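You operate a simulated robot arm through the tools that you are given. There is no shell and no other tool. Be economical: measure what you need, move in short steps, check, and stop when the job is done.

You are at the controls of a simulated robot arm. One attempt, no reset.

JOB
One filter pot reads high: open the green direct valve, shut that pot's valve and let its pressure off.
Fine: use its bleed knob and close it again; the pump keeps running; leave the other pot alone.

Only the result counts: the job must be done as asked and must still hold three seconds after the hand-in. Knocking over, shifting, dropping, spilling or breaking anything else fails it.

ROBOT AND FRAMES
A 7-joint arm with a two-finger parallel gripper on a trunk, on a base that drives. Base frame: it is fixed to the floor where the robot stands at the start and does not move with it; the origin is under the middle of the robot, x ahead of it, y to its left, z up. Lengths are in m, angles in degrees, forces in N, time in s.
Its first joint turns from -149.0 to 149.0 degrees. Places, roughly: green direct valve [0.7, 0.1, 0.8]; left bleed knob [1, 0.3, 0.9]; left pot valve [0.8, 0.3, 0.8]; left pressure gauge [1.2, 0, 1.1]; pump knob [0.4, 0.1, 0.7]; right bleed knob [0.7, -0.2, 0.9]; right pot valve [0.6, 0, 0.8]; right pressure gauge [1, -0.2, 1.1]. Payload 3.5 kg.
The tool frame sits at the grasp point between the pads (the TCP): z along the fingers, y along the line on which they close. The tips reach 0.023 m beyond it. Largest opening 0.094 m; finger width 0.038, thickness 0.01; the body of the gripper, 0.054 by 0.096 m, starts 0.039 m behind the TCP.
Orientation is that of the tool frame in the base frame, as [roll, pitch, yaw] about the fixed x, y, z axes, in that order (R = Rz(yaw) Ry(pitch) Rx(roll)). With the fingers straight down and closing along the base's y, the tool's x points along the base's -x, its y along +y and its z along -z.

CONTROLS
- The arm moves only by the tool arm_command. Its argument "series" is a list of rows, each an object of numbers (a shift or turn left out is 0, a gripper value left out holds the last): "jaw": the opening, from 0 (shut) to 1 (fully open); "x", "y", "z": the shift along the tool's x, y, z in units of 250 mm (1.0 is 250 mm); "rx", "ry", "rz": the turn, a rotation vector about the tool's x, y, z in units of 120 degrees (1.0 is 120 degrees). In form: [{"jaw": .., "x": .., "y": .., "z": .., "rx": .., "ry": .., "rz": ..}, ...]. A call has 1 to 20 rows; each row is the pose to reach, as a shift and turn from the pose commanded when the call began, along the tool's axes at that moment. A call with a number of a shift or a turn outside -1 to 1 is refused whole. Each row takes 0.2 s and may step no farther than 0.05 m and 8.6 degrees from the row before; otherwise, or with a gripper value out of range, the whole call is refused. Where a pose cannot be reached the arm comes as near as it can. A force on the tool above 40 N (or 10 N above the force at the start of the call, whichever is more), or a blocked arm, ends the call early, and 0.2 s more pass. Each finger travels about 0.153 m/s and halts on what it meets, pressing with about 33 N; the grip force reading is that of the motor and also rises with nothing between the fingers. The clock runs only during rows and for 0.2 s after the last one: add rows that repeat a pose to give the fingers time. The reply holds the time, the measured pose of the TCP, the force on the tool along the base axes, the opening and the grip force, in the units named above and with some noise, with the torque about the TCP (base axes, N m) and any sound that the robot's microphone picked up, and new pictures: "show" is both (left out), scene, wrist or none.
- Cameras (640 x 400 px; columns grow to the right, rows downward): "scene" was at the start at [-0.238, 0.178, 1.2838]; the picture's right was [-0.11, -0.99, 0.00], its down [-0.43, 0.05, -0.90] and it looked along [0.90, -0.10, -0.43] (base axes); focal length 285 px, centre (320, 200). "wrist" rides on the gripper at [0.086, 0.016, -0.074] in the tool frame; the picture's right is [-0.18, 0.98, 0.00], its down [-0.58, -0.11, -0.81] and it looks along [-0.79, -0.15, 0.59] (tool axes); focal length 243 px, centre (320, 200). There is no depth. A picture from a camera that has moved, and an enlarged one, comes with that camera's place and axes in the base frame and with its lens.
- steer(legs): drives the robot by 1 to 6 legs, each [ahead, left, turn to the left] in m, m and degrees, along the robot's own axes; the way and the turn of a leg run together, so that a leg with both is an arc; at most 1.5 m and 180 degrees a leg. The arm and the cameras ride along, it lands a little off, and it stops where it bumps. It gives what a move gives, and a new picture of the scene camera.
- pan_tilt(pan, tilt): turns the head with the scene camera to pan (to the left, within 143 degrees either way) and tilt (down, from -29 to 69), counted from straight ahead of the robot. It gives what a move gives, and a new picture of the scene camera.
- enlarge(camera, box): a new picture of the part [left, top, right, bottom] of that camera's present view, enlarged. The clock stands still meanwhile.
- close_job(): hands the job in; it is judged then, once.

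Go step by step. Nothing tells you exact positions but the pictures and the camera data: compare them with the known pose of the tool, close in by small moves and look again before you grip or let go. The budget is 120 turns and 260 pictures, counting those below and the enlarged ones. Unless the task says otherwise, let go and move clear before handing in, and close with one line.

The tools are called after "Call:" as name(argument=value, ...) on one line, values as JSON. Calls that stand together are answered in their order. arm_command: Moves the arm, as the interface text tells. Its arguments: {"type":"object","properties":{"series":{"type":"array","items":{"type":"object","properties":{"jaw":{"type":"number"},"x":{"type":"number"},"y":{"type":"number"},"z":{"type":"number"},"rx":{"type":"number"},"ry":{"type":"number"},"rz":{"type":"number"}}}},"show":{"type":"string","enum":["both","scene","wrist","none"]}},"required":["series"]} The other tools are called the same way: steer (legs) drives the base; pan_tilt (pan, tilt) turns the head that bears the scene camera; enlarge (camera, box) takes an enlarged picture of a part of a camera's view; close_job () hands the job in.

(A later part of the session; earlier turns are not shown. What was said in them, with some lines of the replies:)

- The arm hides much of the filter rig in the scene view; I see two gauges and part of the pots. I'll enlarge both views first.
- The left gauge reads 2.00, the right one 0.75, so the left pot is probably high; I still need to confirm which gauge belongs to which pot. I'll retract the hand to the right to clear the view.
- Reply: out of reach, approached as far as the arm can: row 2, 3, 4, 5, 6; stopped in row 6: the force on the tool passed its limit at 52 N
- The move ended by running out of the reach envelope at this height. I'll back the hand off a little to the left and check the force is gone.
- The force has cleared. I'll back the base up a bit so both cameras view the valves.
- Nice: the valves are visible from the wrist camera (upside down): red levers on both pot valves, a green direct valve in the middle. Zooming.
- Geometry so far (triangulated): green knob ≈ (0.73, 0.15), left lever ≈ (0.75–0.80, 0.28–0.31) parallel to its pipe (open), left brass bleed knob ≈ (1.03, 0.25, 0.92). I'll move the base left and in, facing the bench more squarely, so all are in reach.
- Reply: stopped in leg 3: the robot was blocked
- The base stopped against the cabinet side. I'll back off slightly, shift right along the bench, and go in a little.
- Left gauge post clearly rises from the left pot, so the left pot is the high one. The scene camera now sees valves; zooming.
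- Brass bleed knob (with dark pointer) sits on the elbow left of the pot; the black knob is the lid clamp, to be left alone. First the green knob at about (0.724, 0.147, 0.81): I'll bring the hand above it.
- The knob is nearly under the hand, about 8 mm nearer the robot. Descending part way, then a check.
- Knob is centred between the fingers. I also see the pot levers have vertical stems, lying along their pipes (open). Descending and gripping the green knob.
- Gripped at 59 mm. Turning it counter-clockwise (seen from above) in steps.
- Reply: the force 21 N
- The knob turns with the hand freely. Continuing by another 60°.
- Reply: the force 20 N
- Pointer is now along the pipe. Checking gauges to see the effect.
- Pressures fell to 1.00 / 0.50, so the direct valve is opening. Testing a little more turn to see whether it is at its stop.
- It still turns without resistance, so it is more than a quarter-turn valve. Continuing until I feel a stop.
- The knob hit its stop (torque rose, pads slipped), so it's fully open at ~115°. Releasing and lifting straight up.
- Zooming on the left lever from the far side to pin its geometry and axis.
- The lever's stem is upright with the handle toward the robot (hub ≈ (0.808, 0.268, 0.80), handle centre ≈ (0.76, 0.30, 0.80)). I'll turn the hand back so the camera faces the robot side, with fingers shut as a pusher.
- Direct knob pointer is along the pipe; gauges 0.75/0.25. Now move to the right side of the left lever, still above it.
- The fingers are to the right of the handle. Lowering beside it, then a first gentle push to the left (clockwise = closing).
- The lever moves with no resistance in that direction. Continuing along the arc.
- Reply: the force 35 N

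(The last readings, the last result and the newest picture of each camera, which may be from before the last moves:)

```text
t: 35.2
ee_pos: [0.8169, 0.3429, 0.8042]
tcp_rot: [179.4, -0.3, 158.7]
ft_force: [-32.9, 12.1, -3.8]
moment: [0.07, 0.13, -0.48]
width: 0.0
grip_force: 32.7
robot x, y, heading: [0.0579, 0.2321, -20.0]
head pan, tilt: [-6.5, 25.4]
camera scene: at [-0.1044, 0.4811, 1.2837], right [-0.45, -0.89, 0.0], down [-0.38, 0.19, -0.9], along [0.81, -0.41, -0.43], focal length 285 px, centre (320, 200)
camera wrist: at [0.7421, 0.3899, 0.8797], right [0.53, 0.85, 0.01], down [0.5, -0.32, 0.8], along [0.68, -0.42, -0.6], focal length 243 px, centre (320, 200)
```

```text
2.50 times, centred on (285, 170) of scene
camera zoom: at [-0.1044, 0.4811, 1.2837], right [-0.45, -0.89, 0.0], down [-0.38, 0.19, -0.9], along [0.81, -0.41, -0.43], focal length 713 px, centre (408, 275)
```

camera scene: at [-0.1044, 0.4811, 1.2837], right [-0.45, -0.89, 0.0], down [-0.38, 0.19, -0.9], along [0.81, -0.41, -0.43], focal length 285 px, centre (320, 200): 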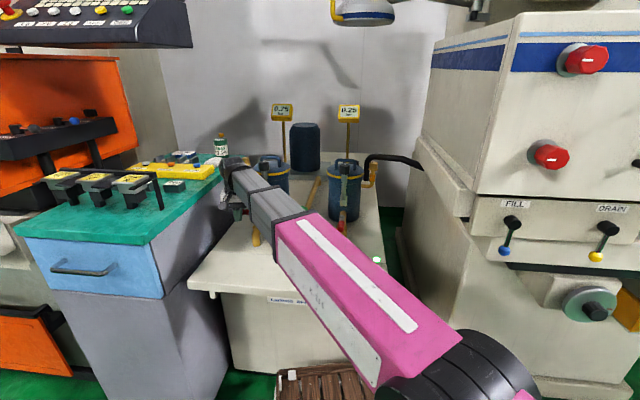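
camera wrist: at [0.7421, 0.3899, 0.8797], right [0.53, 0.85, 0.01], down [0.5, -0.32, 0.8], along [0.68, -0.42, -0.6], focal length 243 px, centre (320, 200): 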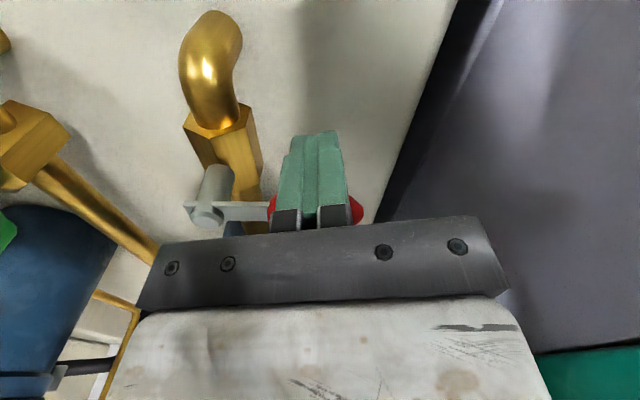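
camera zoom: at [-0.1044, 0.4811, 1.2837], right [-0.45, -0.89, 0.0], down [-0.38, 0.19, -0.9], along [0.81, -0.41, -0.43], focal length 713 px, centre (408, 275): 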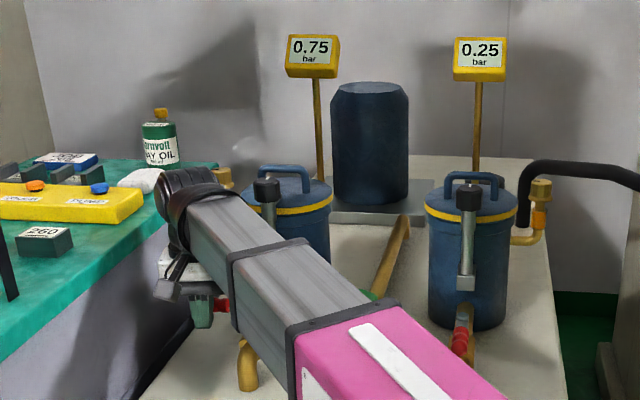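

The lever is perpendicular to its pipe and against a stop (33 N): left pot valve shut. Backing off toward the robot and rising.

Call:
arm_command(series=[{"x": 0.08}, {"x": 0.16}, {"x": 0.16, "z": -0.18}, {"x": 0.16, "z": -0.36}, {"x": 0.16, "z": -0.54}, {"x": 0.1, "z": -0.7}, {"x": 0.1, "z": -0.88}, {"x": 0.1, "z": -0.98}, {"x": 0.1, "z": -0.98, "jaw": 1}])

Call:
enlarge(camera="scene", box=[205, 90, 365, 250])

```text
t: 37.2
ee_pos: [0.7946, 0.3502, 1.0524]
tcp_rot: [179.3, 0.0, 158.5]
ft_force: [-0.4, 0.4, 0.0]
moment: [-0.01, -0.01, 0.01]
width: 0.0938
grip_force: 0.0
robot x, y, heading: [0.0609, 0.2296, -20.1]
head pan, tilt: [-6.5, 25.4]
camera scene: at [-0.1032, 0.4807, 1.2838], right [-0.45, -0.89, 0.0], down [-0.38, 0.19, -0.9], along [0.81, -0.41, -0.43], focal length 285 px, centre (320, 200)
camera wrist: at [0.7206, 0.3964, 1.1267], right [0.53, 0.85, 0.01], down [0.5, -0.32, 0.81], along [0.69, -0.42, -0.59], focal length 243 px, centre (320, 200)
```

scene: 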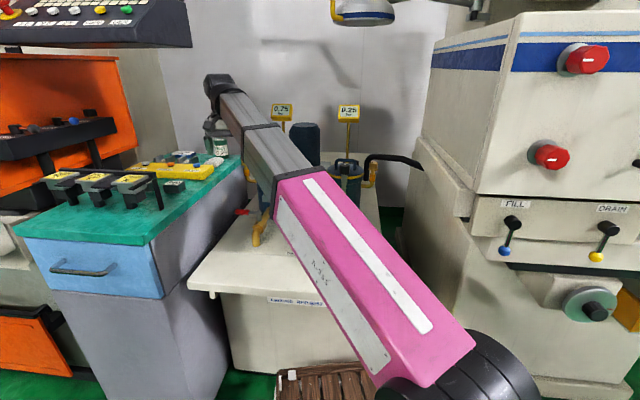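
wrist: 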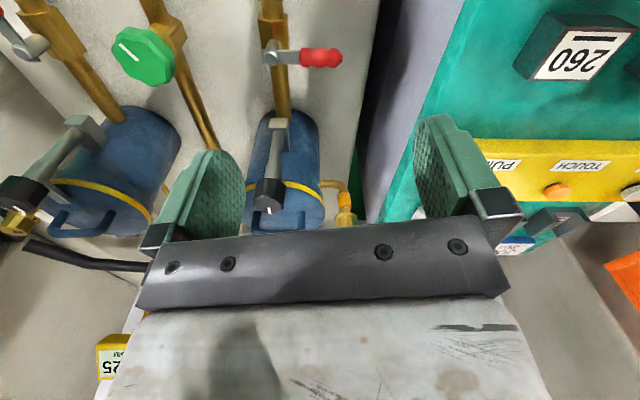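

```text
2.50 times, centred on (285, 170) of scene
camera zoom: at [-0.1032, 0.4807, 1.2838], right [-0.45, -0.89, 0.0], down [-0.38, 0.19, -0.9], along [0.81, -0.41, -0.43], focal length 713 px, centre (408, 275)
```

zoom: 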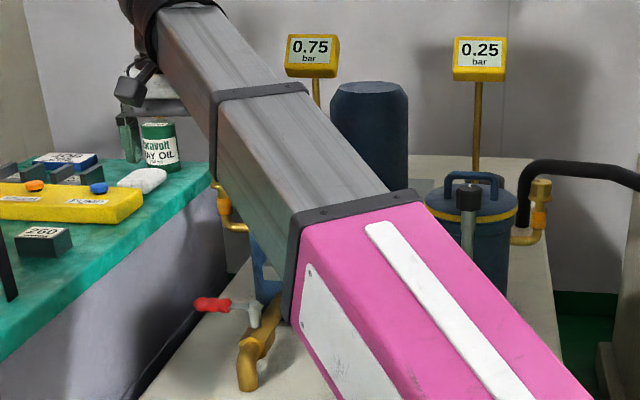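

Lever is clearly crosswise. Next the bleed knob at ≈ (1.04, 0.25, 0.93), at the edge of reach, so I'll inch the base forward a little.

Call:
steer(legs=[[0.08, 0, 0]])

Call:
enlarge(camera="wrist", box=[0, 0, 640, 400])

```text
t: 38.3
ee_pos: [0.8413, 0.3299, 1.0511]
tcp_rot: [179.5, -0.1, 158.2]
ft_force: [-0.6, -0.5, 0.1]
moment: [-0.02, 0.01, 0.04]
width: 0.0941
grip_force: 0.1
robot x, y, heading: [0.1041, 0.2134, -20.3]
head pan, tilt: [-6.5, 25.4]
stopped in leg 1: the robot was blocked; the commanded pose is now the measured one
camera scene: at [-0.0558, 0.4671, 1.2838], right [-0.45, -0.89, 0.0], down [-0.38, 0.2, -0.9], along [0.8, -0.41, -0.43], focal length 285 px, centre (320, 200)
```

scene: 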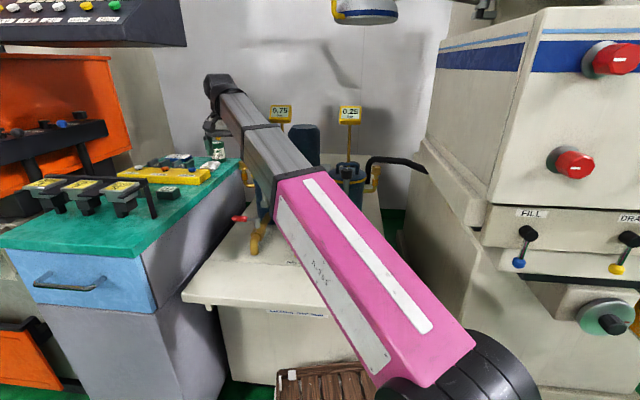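

```text
1.00 times, centred on (320, 200) of wrist (not enlarged: the box is as wide or as high as the picture)
camera zoom: at [0.7675, 0.3783, 1.1265], right [0.54, 0.84, 0.01], down [0.5, -0.33, 0.81], along [0.68, -0.43, -0.59], focal length 243 px, centre (320, 200)
```

zoom: 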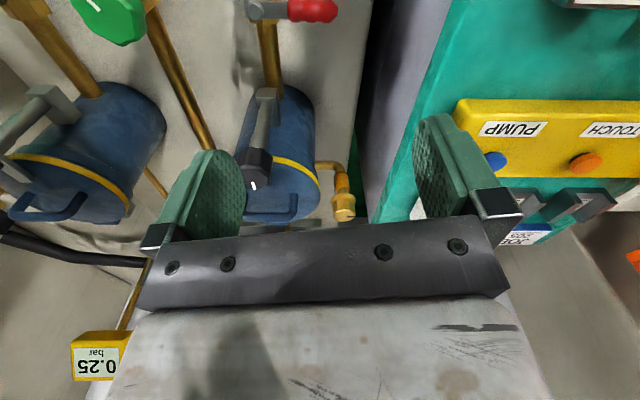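

The base touched something softly and stopped at (0.104, 0.213), with the bleed knob now ~0.92 m away, in reach. Moving the hand above it.

Call:
arm_command(series=[{"x": -0.16, "jaw": 0.75}, {"x": -0.32}, {"x": -0.48}, {"x": -0.64}, {"x": -0.8, "y": -0.006}, {"x": -0.8, "y": -0.006, "z": 0.16}, {"x": -0.8, "y": -0.006, "z": 0.16}])

Call:
enlarge(camera="scene", box=[205, 90, 365, 210])

```text
t: 39.9
ee_pos: [1.0276, 0.2544, 1.0133]
tcp_rot: [179.4, 0.1, 158.1]
ft_force: [-0.1, 0.3, 0.1]
moment: [0.0, -0.01, 0.0]
width: 0.0704
grip_force: 0.0
robot x, y, heading: [0.1049, 0.2188, -20.7]
head pan, tilt: [-6.5, 25.4]
camera scene: at [-0.0558, 0.4671, 1.2838], right [-0.45, -0.89, 0.0], down [-0.38, 0.2, -0.9], along [0.8, -0.41, -0.43], focal length 285 px, centre (320, 200)
camera wrist: at [0.9528, 0.3013, 1.0877], right [0.54, 0.84, 0.01], down [0.5, -0.33, 0.81], along [0.68, -0.43, -0.59], focal length 243 px, centre (320, 200)
```

scene: 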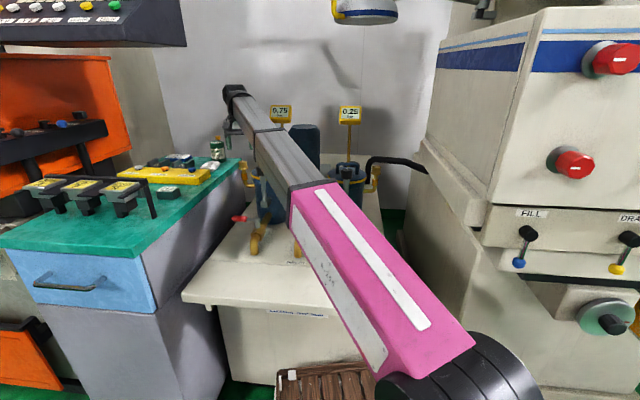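
wrist: 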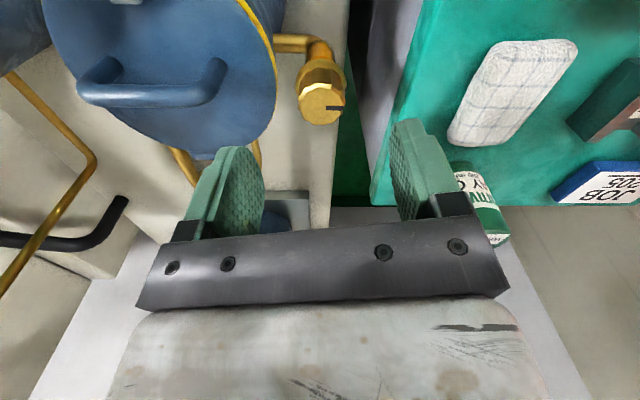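

```text
3.33 times, centred on (285, 150) of scene
camera zoom: at [-0.0558, 0.4671, 1.2838], right [-0.45, -0.89, 0.0], down [-0.38, 0.2, -0.9], along [0.8, -0.41, -0.43], focal length 950 px, centre (437, 367)
```

zoom: 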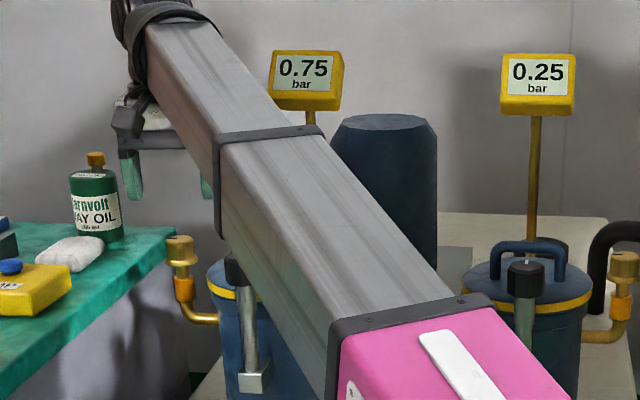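

The knob (top ≈ 0.939, 32 mm wide) is centred laterally and about 8 mm ahead of the tool; the pot rim is ~5 cm lower, so fingers clear it. Descending and gripping.

Call:
arm_command(series=[{"x": -0.016, "z": 0.12}, {"x": -0.032, "z": 0.22}, {"x": -0.032, "z": 0.22}], show="wrist")

Call:
enlarge(camera="scene", box=[205, 110, 325, 200])

```text
t: 40.7
ee_pos: [1.0348, 0.2538, 0.9551]
tcp_rot: [179.4, 0.0, 158.2]
ft_force: [-0.7, 0.7, 0.0]
moment: [-0.02, 0.0, 0.0]
width: 0.0707
grip_force: 0.0
robot x, y, heading: [0.1048, 0.215, -20.3]
head pan, tilt: [-6.5, 25.4]
camera wrist: at [0.9601, 0.3005, 1.0294], right [0.54, 0.84, 0.01], down [0.5, -0.33, 0.81], along [0.68, -0.43, -0.59], focal length 243 px, centre (320, 200)
```

wrist: 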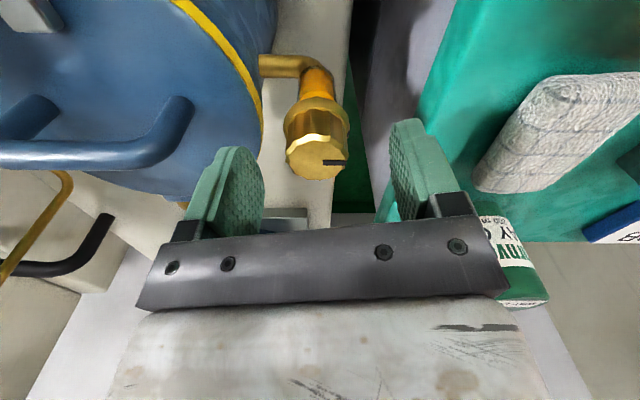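

```text
4.44 times, centred on (265, 155) of scene
camera zoom: at [-0.0558, 0.4671, 1.2838], right [-0.45, -0.89, 0.0], down [-0.38, 0.2, -0.9], along [0.8, -0.41, -0.43], focal length 1267 px, centre (564, 400)
```

zoom: 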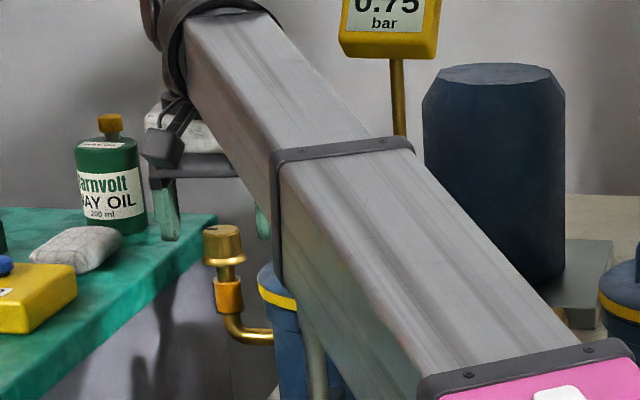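

Aligned well. Final descent and grip.

Call:
arm_command(series=[{"z": 0.05}, {"z": 0.09}, {"z": 0.09}, {"z": 0.09, "jaw": 0}, {"z": 0.09, "jaw": 0}, {"z": 0.09, "jaw": 0}], show="wrist")

```text
t: 42.1
ee_pos: [1.0341, 0.2503, 0.9326]
tcp_rot: [179.5, 0.0, 158.1]
ft_force: [-9.3, -20.3, -5.2]
moment: [-0.69, -0.06, -0.02]
width: 0.0373
grip_force: 44.6
robot x, y, heading: [0.1021, 0.2165, -20.6]
head pan, tilt: [-6.5, 25.4]
camera wrist: at [0.96, 0.2992, 1.0079], right [0.54, 0.84, 0.01], down [0.5, -0.32, 0.81], along [0.68, -0.43, -0.59], focal length 243 px, centre (320, 200)
```

wrist: 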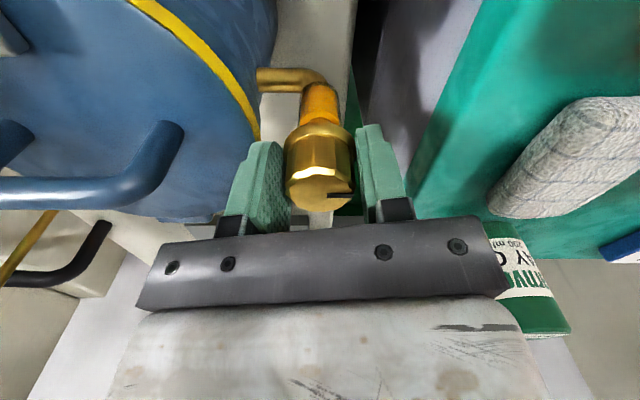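

Gripped. Turning counter-clockwise to open the bleed, easing the side load slightly.

Call:
arm_command(series=[{"y": -0.012, "rz": -0.06}, {"y": -0.012, "rz": -0.12}, {"y": -0.012, "rz": -0.18}, {"y": -0.012, "rz": -0.24}, {"y": -0.012, "rz": -0.3}, {"y": -0.012, "rz": -0.36}, {"y": -0.012, "rz": -0.36}], show="wrist")

Call:
enlarge(camera="scene", box=[205, 90, 365, 210])

```text
t: 43.7
ee_pos: [1.0339, 0.2501, 0.9352]
tcp_rot: [179.5, 0.6, -158.5]
ft_force: [8.0, 1.3, -12.6]
moment: [-0.05, 0.37, -0.01]
width: 0.0373
grip_force: 44.6
robot x, y, heading: [0.1041, 0.2167, -20.4]
head pan, tilt: [-6.5, 25.4]
camera wrist: at [0.9476, 0.2351, 1.0073], right [-0.19, 0.98, 0.01], down [0.58, 0.1, 0.81], along [0.79, 0.16, -0.59], focal length 243 px, centre (320, 200)
```

wrist: 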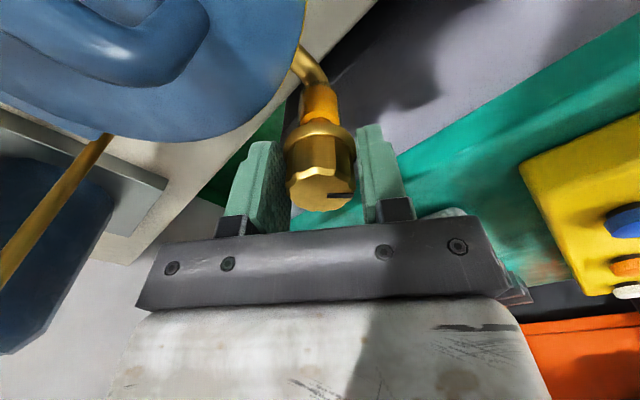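

```text
3.33 times, centred on (285, 150) of scene
camera zoom: at [-0.0552, 0.4673, 1.2839], right [-0.45, -0.89, 0.0], down [-0.38, 0.19, -0.9], along [0.8, -0.41, -0.43], focal length 950 px, centre (437, 367)
```

zoom: 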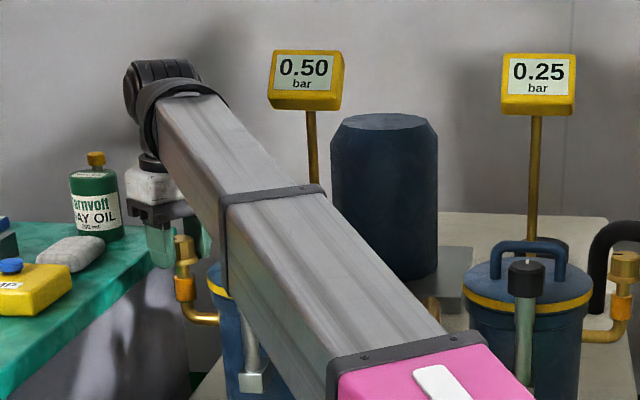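

It turned 43° and the left gauge dropped to 0.50. Opening further and waiting.

Call:
arm_command(series=[{"rz": -0.06}, {"rz": -0.12}, {"rz": -0.18}, {"rz": -0.24}, {"rz": -0.3}, {"rz": -0.3}, {"rz": -0.3}, {"rz": -0.3}, {"rz": -0.3}, {"rz": -0.3}, {"rz": -0.3}, {"rz": -0.3}, {"rz": -0.3}], show="wrist")

Call:
enlarge(camera="scene", box=[205, 90, 365, 210])

```text
t: 46.5
ee_pos: [1.0341, 0.2514, 0.9339]
tcp_rot: [179.7, 0.6, -122.5]
ft_force: [-2.0, 23.1, -31.1]
moment: [0.12, 0.02, 0.04]
width: 0.0373
grip_force: 45.2
robot x, y, heading: [0.1015, 0.2191, -20.7]
head pan, tilt: [-6.5, 25.4]
camera wrist: at [0.9739, 0.1875, 1.0072], right [-0.73, 0.68, 0.01], down [0.4, 0.42, 0.81], along [0.55, 0.6, -0.58], focal length 243 px, centre (320, 200)
```

wrist: 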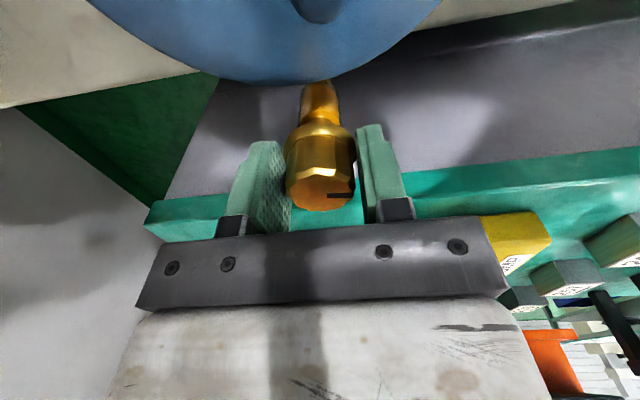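

```text
3.33 times, centred on (285, 150) of scene
camera zoom: at [-0.055, 0.4678, 1.2838], right [-0.45, -0.89, 0.0], down [-0.38, 0.19, -0.9], along [0.8, -0.41, -0.43], focal length 950 px, centre (437, 367)
```

zoom: 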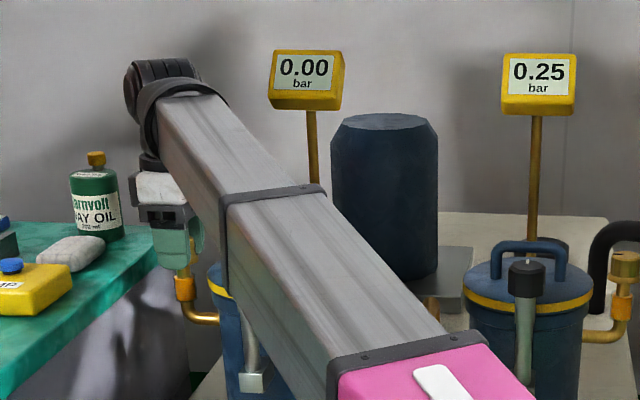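

Left pot is at 0.00 bar. Now turning the bleed clockwise back to shut, past the starting angle until a stop is felt.

Call:
arm_command(series=[{"z": 0.008, "x": -0.007, "rz": 0.06}, {"z": 0.008, "x": -0.007, "rz": 0.12}, {"z": 0.008, "x": -0.007, "rz": 0.18}, {"z": 0.008, "x": -0.007, "rz": 0.24}, {"z": 0.008, "x": -0.007, "rz": 0.3}, {"z": 0.008, "x": -0.007, "rz": 0.36}, {"z": 0.008, "x": -0.007, "rz": 0.42}, {"z": 0.008, "x": -0.007, "rz": 0.48}, {"z": 0.008, "x": -0.007, "rz": 0.54}, {"z": 0.008, "x": -0.007, "rz": 0.6}, {"z": 0.008, "x": -0.007, "rz": 0.64}], show="wrist")

```text
t: 48.9
ee_pos: [1.0349, 0.2513, 0.9339]
tcp_rot: [179.4, 0.1, 160.4]
ft_force: [-14.6, -11.4, 19.5]
moment: [-0.79, -0.52, -0.03]
width: 0.0374
grip_force: 45.2
robot x, y, heading: [0.1055, 0.2138, -20.7]
head pan, tilt: [-6.5, 25.4]
camera wrist: at [0.958, 0.2961, 1.008], right [0.5, 0.86, 0.01], down [0.51, -0.3, 0.81], along [0.7, -0.4, -0.59], focal length 243 px, centre (320, 200)
```

wrist: 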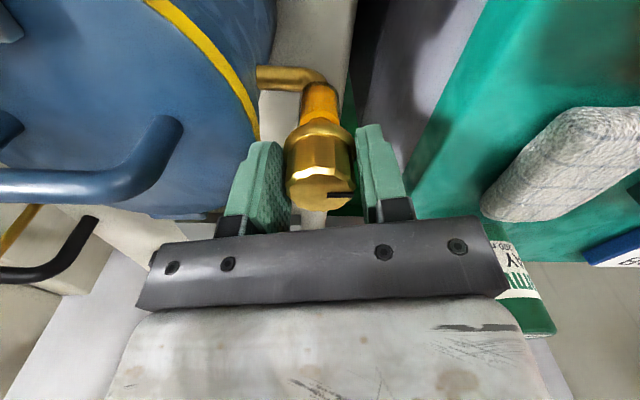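

Back to about 2° short of the starting angle. A little further to seat it firmly.

Call:
arm_command(series=[{"y": -0.008, "rz": 0.03}, {"y": -0.008, "rz": 0.06}, {"y": -0.008, "rz": 0.09}, {"y": -0.008, "rz": 0.12}, {"y": -0.008, "rz": 0.12}], show="wrist")

Call:
enlarge(camera="wrist", box=[260, 100, 380, 240])

```text
t: 50.1
ee_pos: [1.0351, 0.2498, 0.9322]
tcp_rot: [179.3, -0.2, 146.1]
ft_force: [1.8, -5.0, 5.1]
moment: [0.05, -0.15, 0.63]
width: 0.0378
grip_force: 45.2
robot x, y, heading: [0.1071, 0.2163, -20.6]
head pan, tilt: [-6.5, 25.4]
camera wrist: at [0.9722, 0.3125, 1.0073], right [0.7, 0.71, 0.01], down [0.42, -0.42, 0.8], along [0.58, -0.56, -0.59], focal length 243 px, centre (320, 200)
```

wrist: 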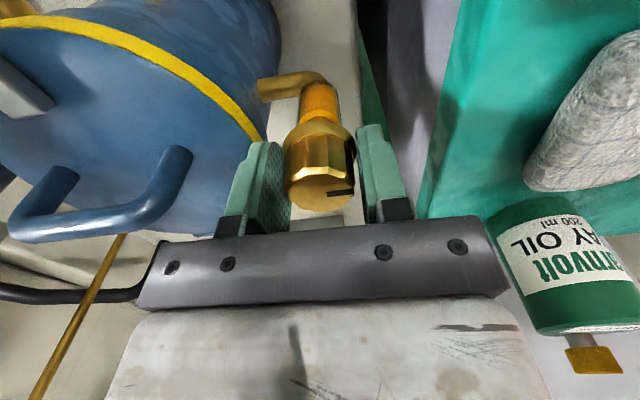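

```text
2.86 times, centred on (320, 170) of wrist
camera zoom: at [0.9722, 0.3125, 1.0073], right [0.7, 0.71, 0.01], down [0.42, -0.42, 0.8], along [0.58, -0.56, -0.59], focal length 693 px, centre (320, 286)
```

zoom: 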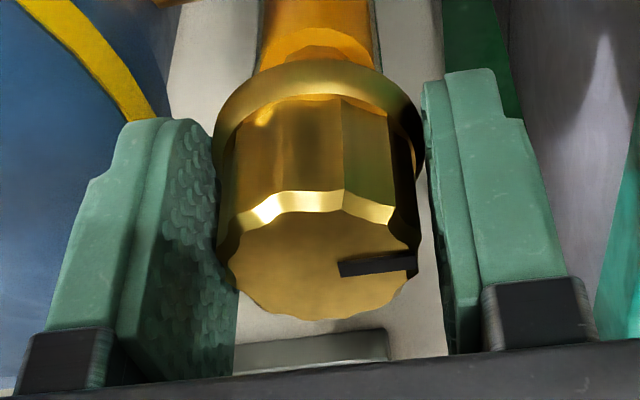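

A torque of 0.63 N m with slight slip: bleed is seated shut. Releasing and lifting away.

Call:
arm_command(series=[{"jaw": 0.7}, {"jaw": 0.7}, {"jaw": 0.7}, {"z": -0.15}, {"z": -0.3}, {"z": -0.45}, {"z": -0.6}, {"z": -0.6}])

Call:
enlarge(camera="wrist", box=[240, 0, 400, 140])

Call:
enlarge(camera="scene", box=[205, 90, 405, 260])

```text
t: 51.9
ee_pos: [1.0315, 0.2512, 1.0827]
tcp_rot: [179.4, -0.1, 146.2]
ft_force: [0.4, -0.2, -1.3]
moment: [0.01, 0.01, -0.02]
width: 0.0659
grip_force: 0.1
robot x, y, heading: [0.0998, 0.2151, -20.6]
head pan, tilt: [-6.5, 25.4]
camera scene: at [-0.0558, 0.467, 1.2838], right [-0.45, -0.89, 0.0], down [-0.38, 0.2, -0.9], along [0.8, -0.41, -0.43], focal length 285 px, centre (320, 200)
camera wrist: at [0.9691, 0.3129, 1.1567], right [0.7, 0.71, 0.01], down [0.42, -0.42, 0.8], along [0.58, -0.56, -0.6], focal length 243 px, centre (320, 200)
```

scene: 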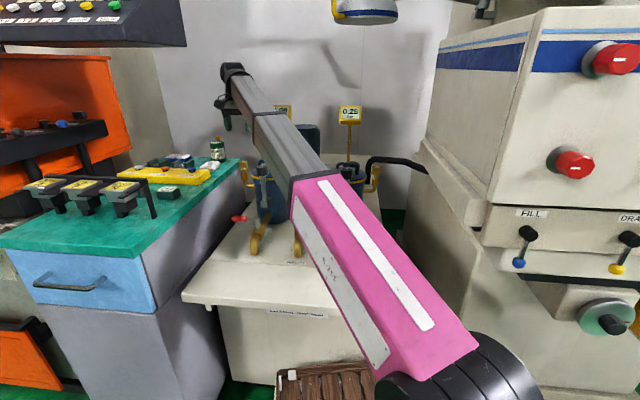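
wrist: 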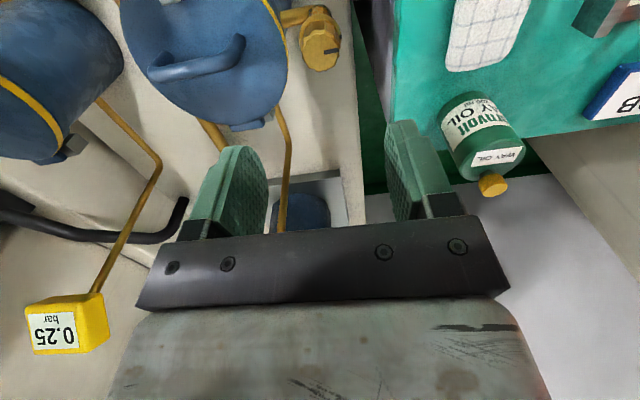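

```text
2.86 times, centred on (320, 70) of wrist
camera zoom: at [0.9691, 0.3129, 1.1567], right [0.7, 0.71, 0.01], down [0.42, -0.42, 0.8], along [0.58, -0.56, -0.6], focal length 693 px, centre (320, 571)
```

zoom: 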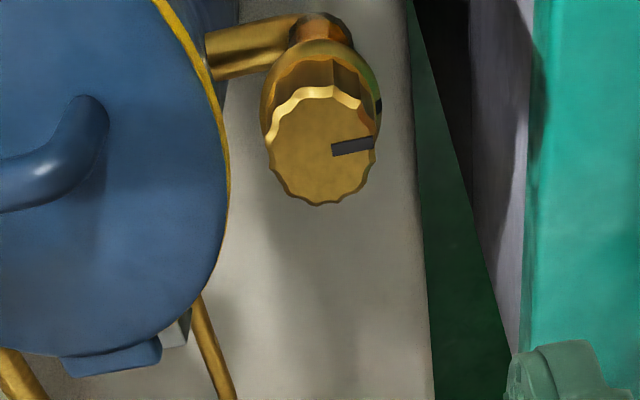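

```text
2.35 times, centred on (305, 175) of scene
camera zoom: at [-0.0558, 0.467, 1.2838], right [-0.45, -0.89, 0.0], down [-0.38, 0.2, -0.9], along [0.8, -0.41, -0.43], focal length 671 px, centre (355, 259)
```

zoom: 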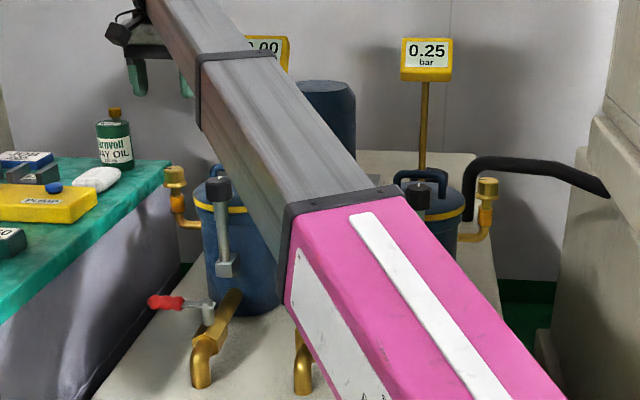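

Bleed pointer is back at its original angle. Retracting the hand and verifying gauges after some seconds.

Call:
arm_command(series=[{"z": -0.1, "x": 0.1}, {"z": -0.2, "x": 0.22}, {"z": -0.2, "x": 0.38}, {"z": -0.2, "x": 0.5}, {"z": -0.2, "x": 0.5}, {"z": -0.2, "x": 0.5}, {"z": -0.2, "x": 0.5}, {"z": -0.2, "x": 0.5}, {"z": -0.2, "x": 0.5}, {"z": -0.2, "x": 0.5}, {"z": -0.2, "x": 0.5}, {"z": -0.2, "x": 0.5}, {"z": -0.2, "x": 0.5}, {"z": -0.2, "x": 0.5}])

Call:
enlarge(camera="scene", box=[205, 90, 405, 260])

```text
t: 54.9
ee_pos: [0.9289, 0.3172, 1.135]
tcp_rot: [179.4, -0.1, 146.2]
ft_force: [0.3, -0.4, -1.1]
moment: [0.03, 0.01, 0.0]
width: 0.0655
grip_force: 0.0
robot x, y, heading: [0.1036, 0.2163, -20.6]
head pan, tilt: [-6.5, 25.4]
camera scene: at [-0.0558, 0.4671, 1.2838], right [-0.45, -0.89, 0.0], down [-0.38, 0.2, -0.9], along [0.8, -0.41, -0.43], focal length 285 px, centre (320, 200)
camera wrist: at [0.8658, 0.3789, 1.2095], right [0.7, 0.71, 0.01], down [0.42, -0.42, 0.8], along [0.58, -0.56, -0.59], focal length 243 px, centre (320, 200)
```

scene: 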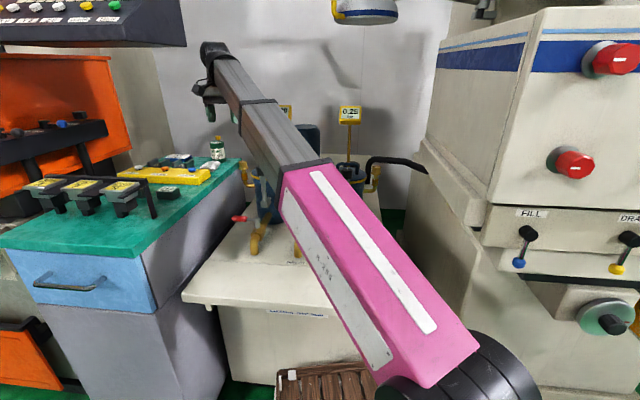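
wrist: 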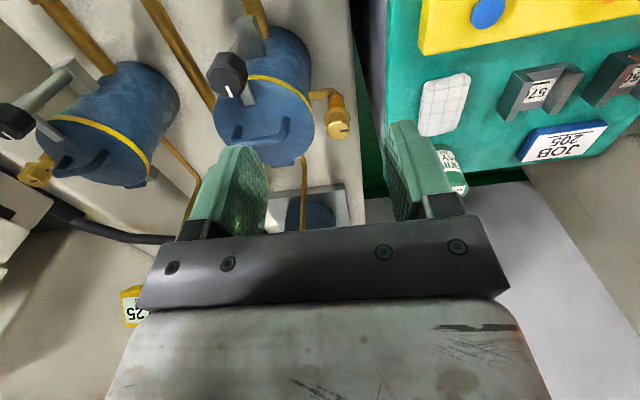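

```text
2.35 times, centred on (305, 175) of scene
camera zoom: at [-0.0558, 0.4671, 1.2838], right [-0.45, -0.89, 0.0], down [-0.38, 0.2, -0.9], along [0.8, -0.41, -0.43], focal length 671 px, centre (355, 259)
```

zoom: 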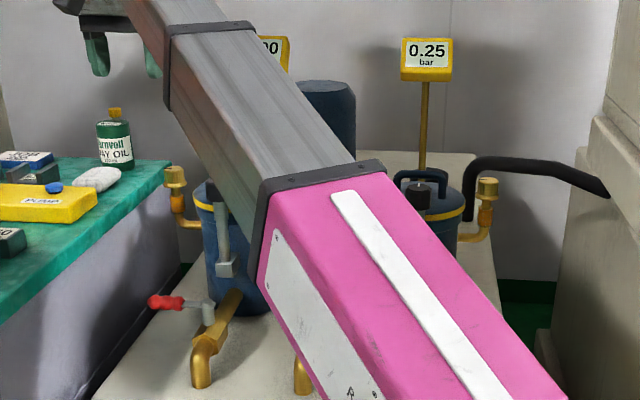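

Left gauge still ends in "00" and nothing else has moved. I'll back the base off for a final unobstructed check of gauges, valves and pump lamp.

Call:
steer(legs=[[-0.35, 0, 0]])

Call:
enlarge(camera="wrist", box=[0, 0, 640, 400])

Call:
enlarge(camera="scene", box=[220, 80, 420, 240])

```text
t: 57.2
ee_pos: [0.6017, 0.4377, 1.1356]
tcp_rot: [179.4, 0.0, 146.2]
ft_force: [0.3, -0.5, -0.6]
moment: [-0.01, 0.01, 0.01]
width: 0.066
grip_force: 0.1
robot x, y, heading: [-0.2221, 0.3424, -20.5]
head pan, tilt: [-6.5, 25.4]
camera scene: at [-0.3828, 0.5904, 1.2838], right [-0.46, -0.89, 0.0], down [-0.38, 0.2, -0.9], along [0.8, -0.41, -0.43], focal length 285 px, centre (320, 200)
```

scene: 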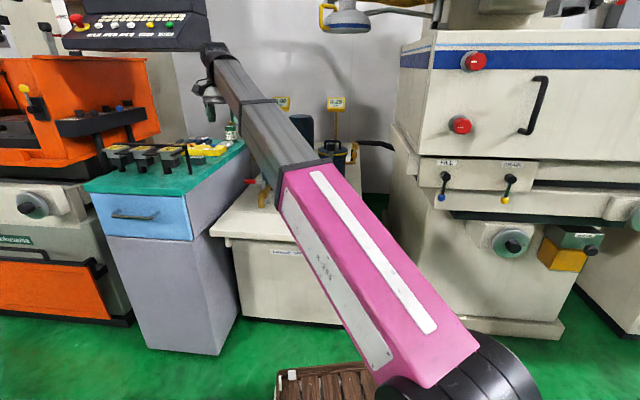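

```text
1.00 times, centred on (320, 200) of wrist (not enlarged: the box is as wide or as high as the picture)
camera zoom: at [0.5387, 0.5004, 1.2095], right [0.7, 0.71, 0.01], down [0.42, -0.42, 0.8], along [0.58, -0.56, -0.59], focal length 243 px, centre (320, 200)
```

zoom: 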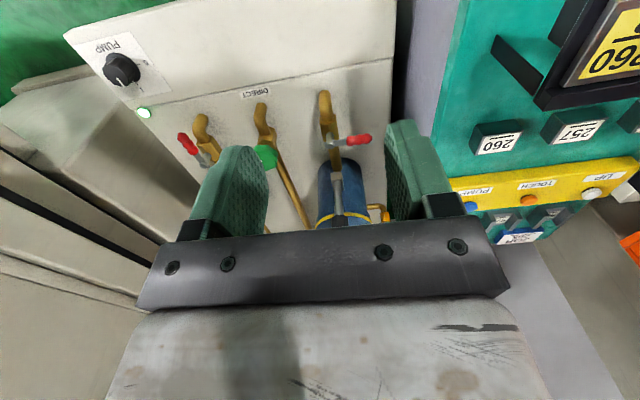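

```text
2.50 times, centred on (320, 160) of scene
camera zoom: at [-0.3828, 0.5904, 1.2838], right [-0.46, -0.89, 0.0], down [-0.38, 0.2, -0.9], along [0.8, -0.41, -0.43], focal length 713 px, centre (320, 300)
```

zoom: 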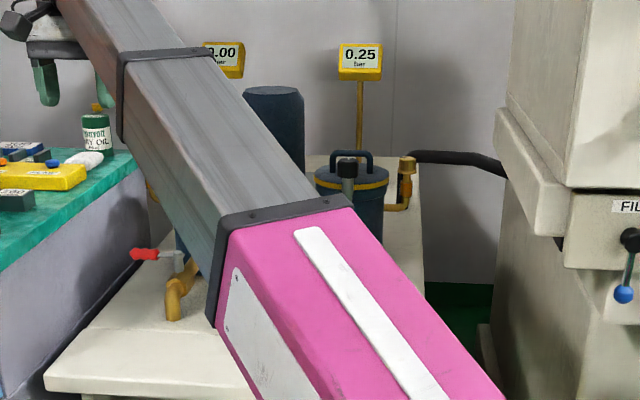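

The left gauge holds at 0.00 and the right one at 0.25. The pump lamp is still lit, the left lever is crosswise, the direct valve is open and the bleed knob is shut, so I'm handing in.

Call:
close_job()

```text
The job is handed in.
```

The job is handed in: the green direct valve is open, the left pot's valve is shut and its pressure is down to 0.00 bar. Its bleed knob is closed again, the pump is still running and I didn't touch the right pot.
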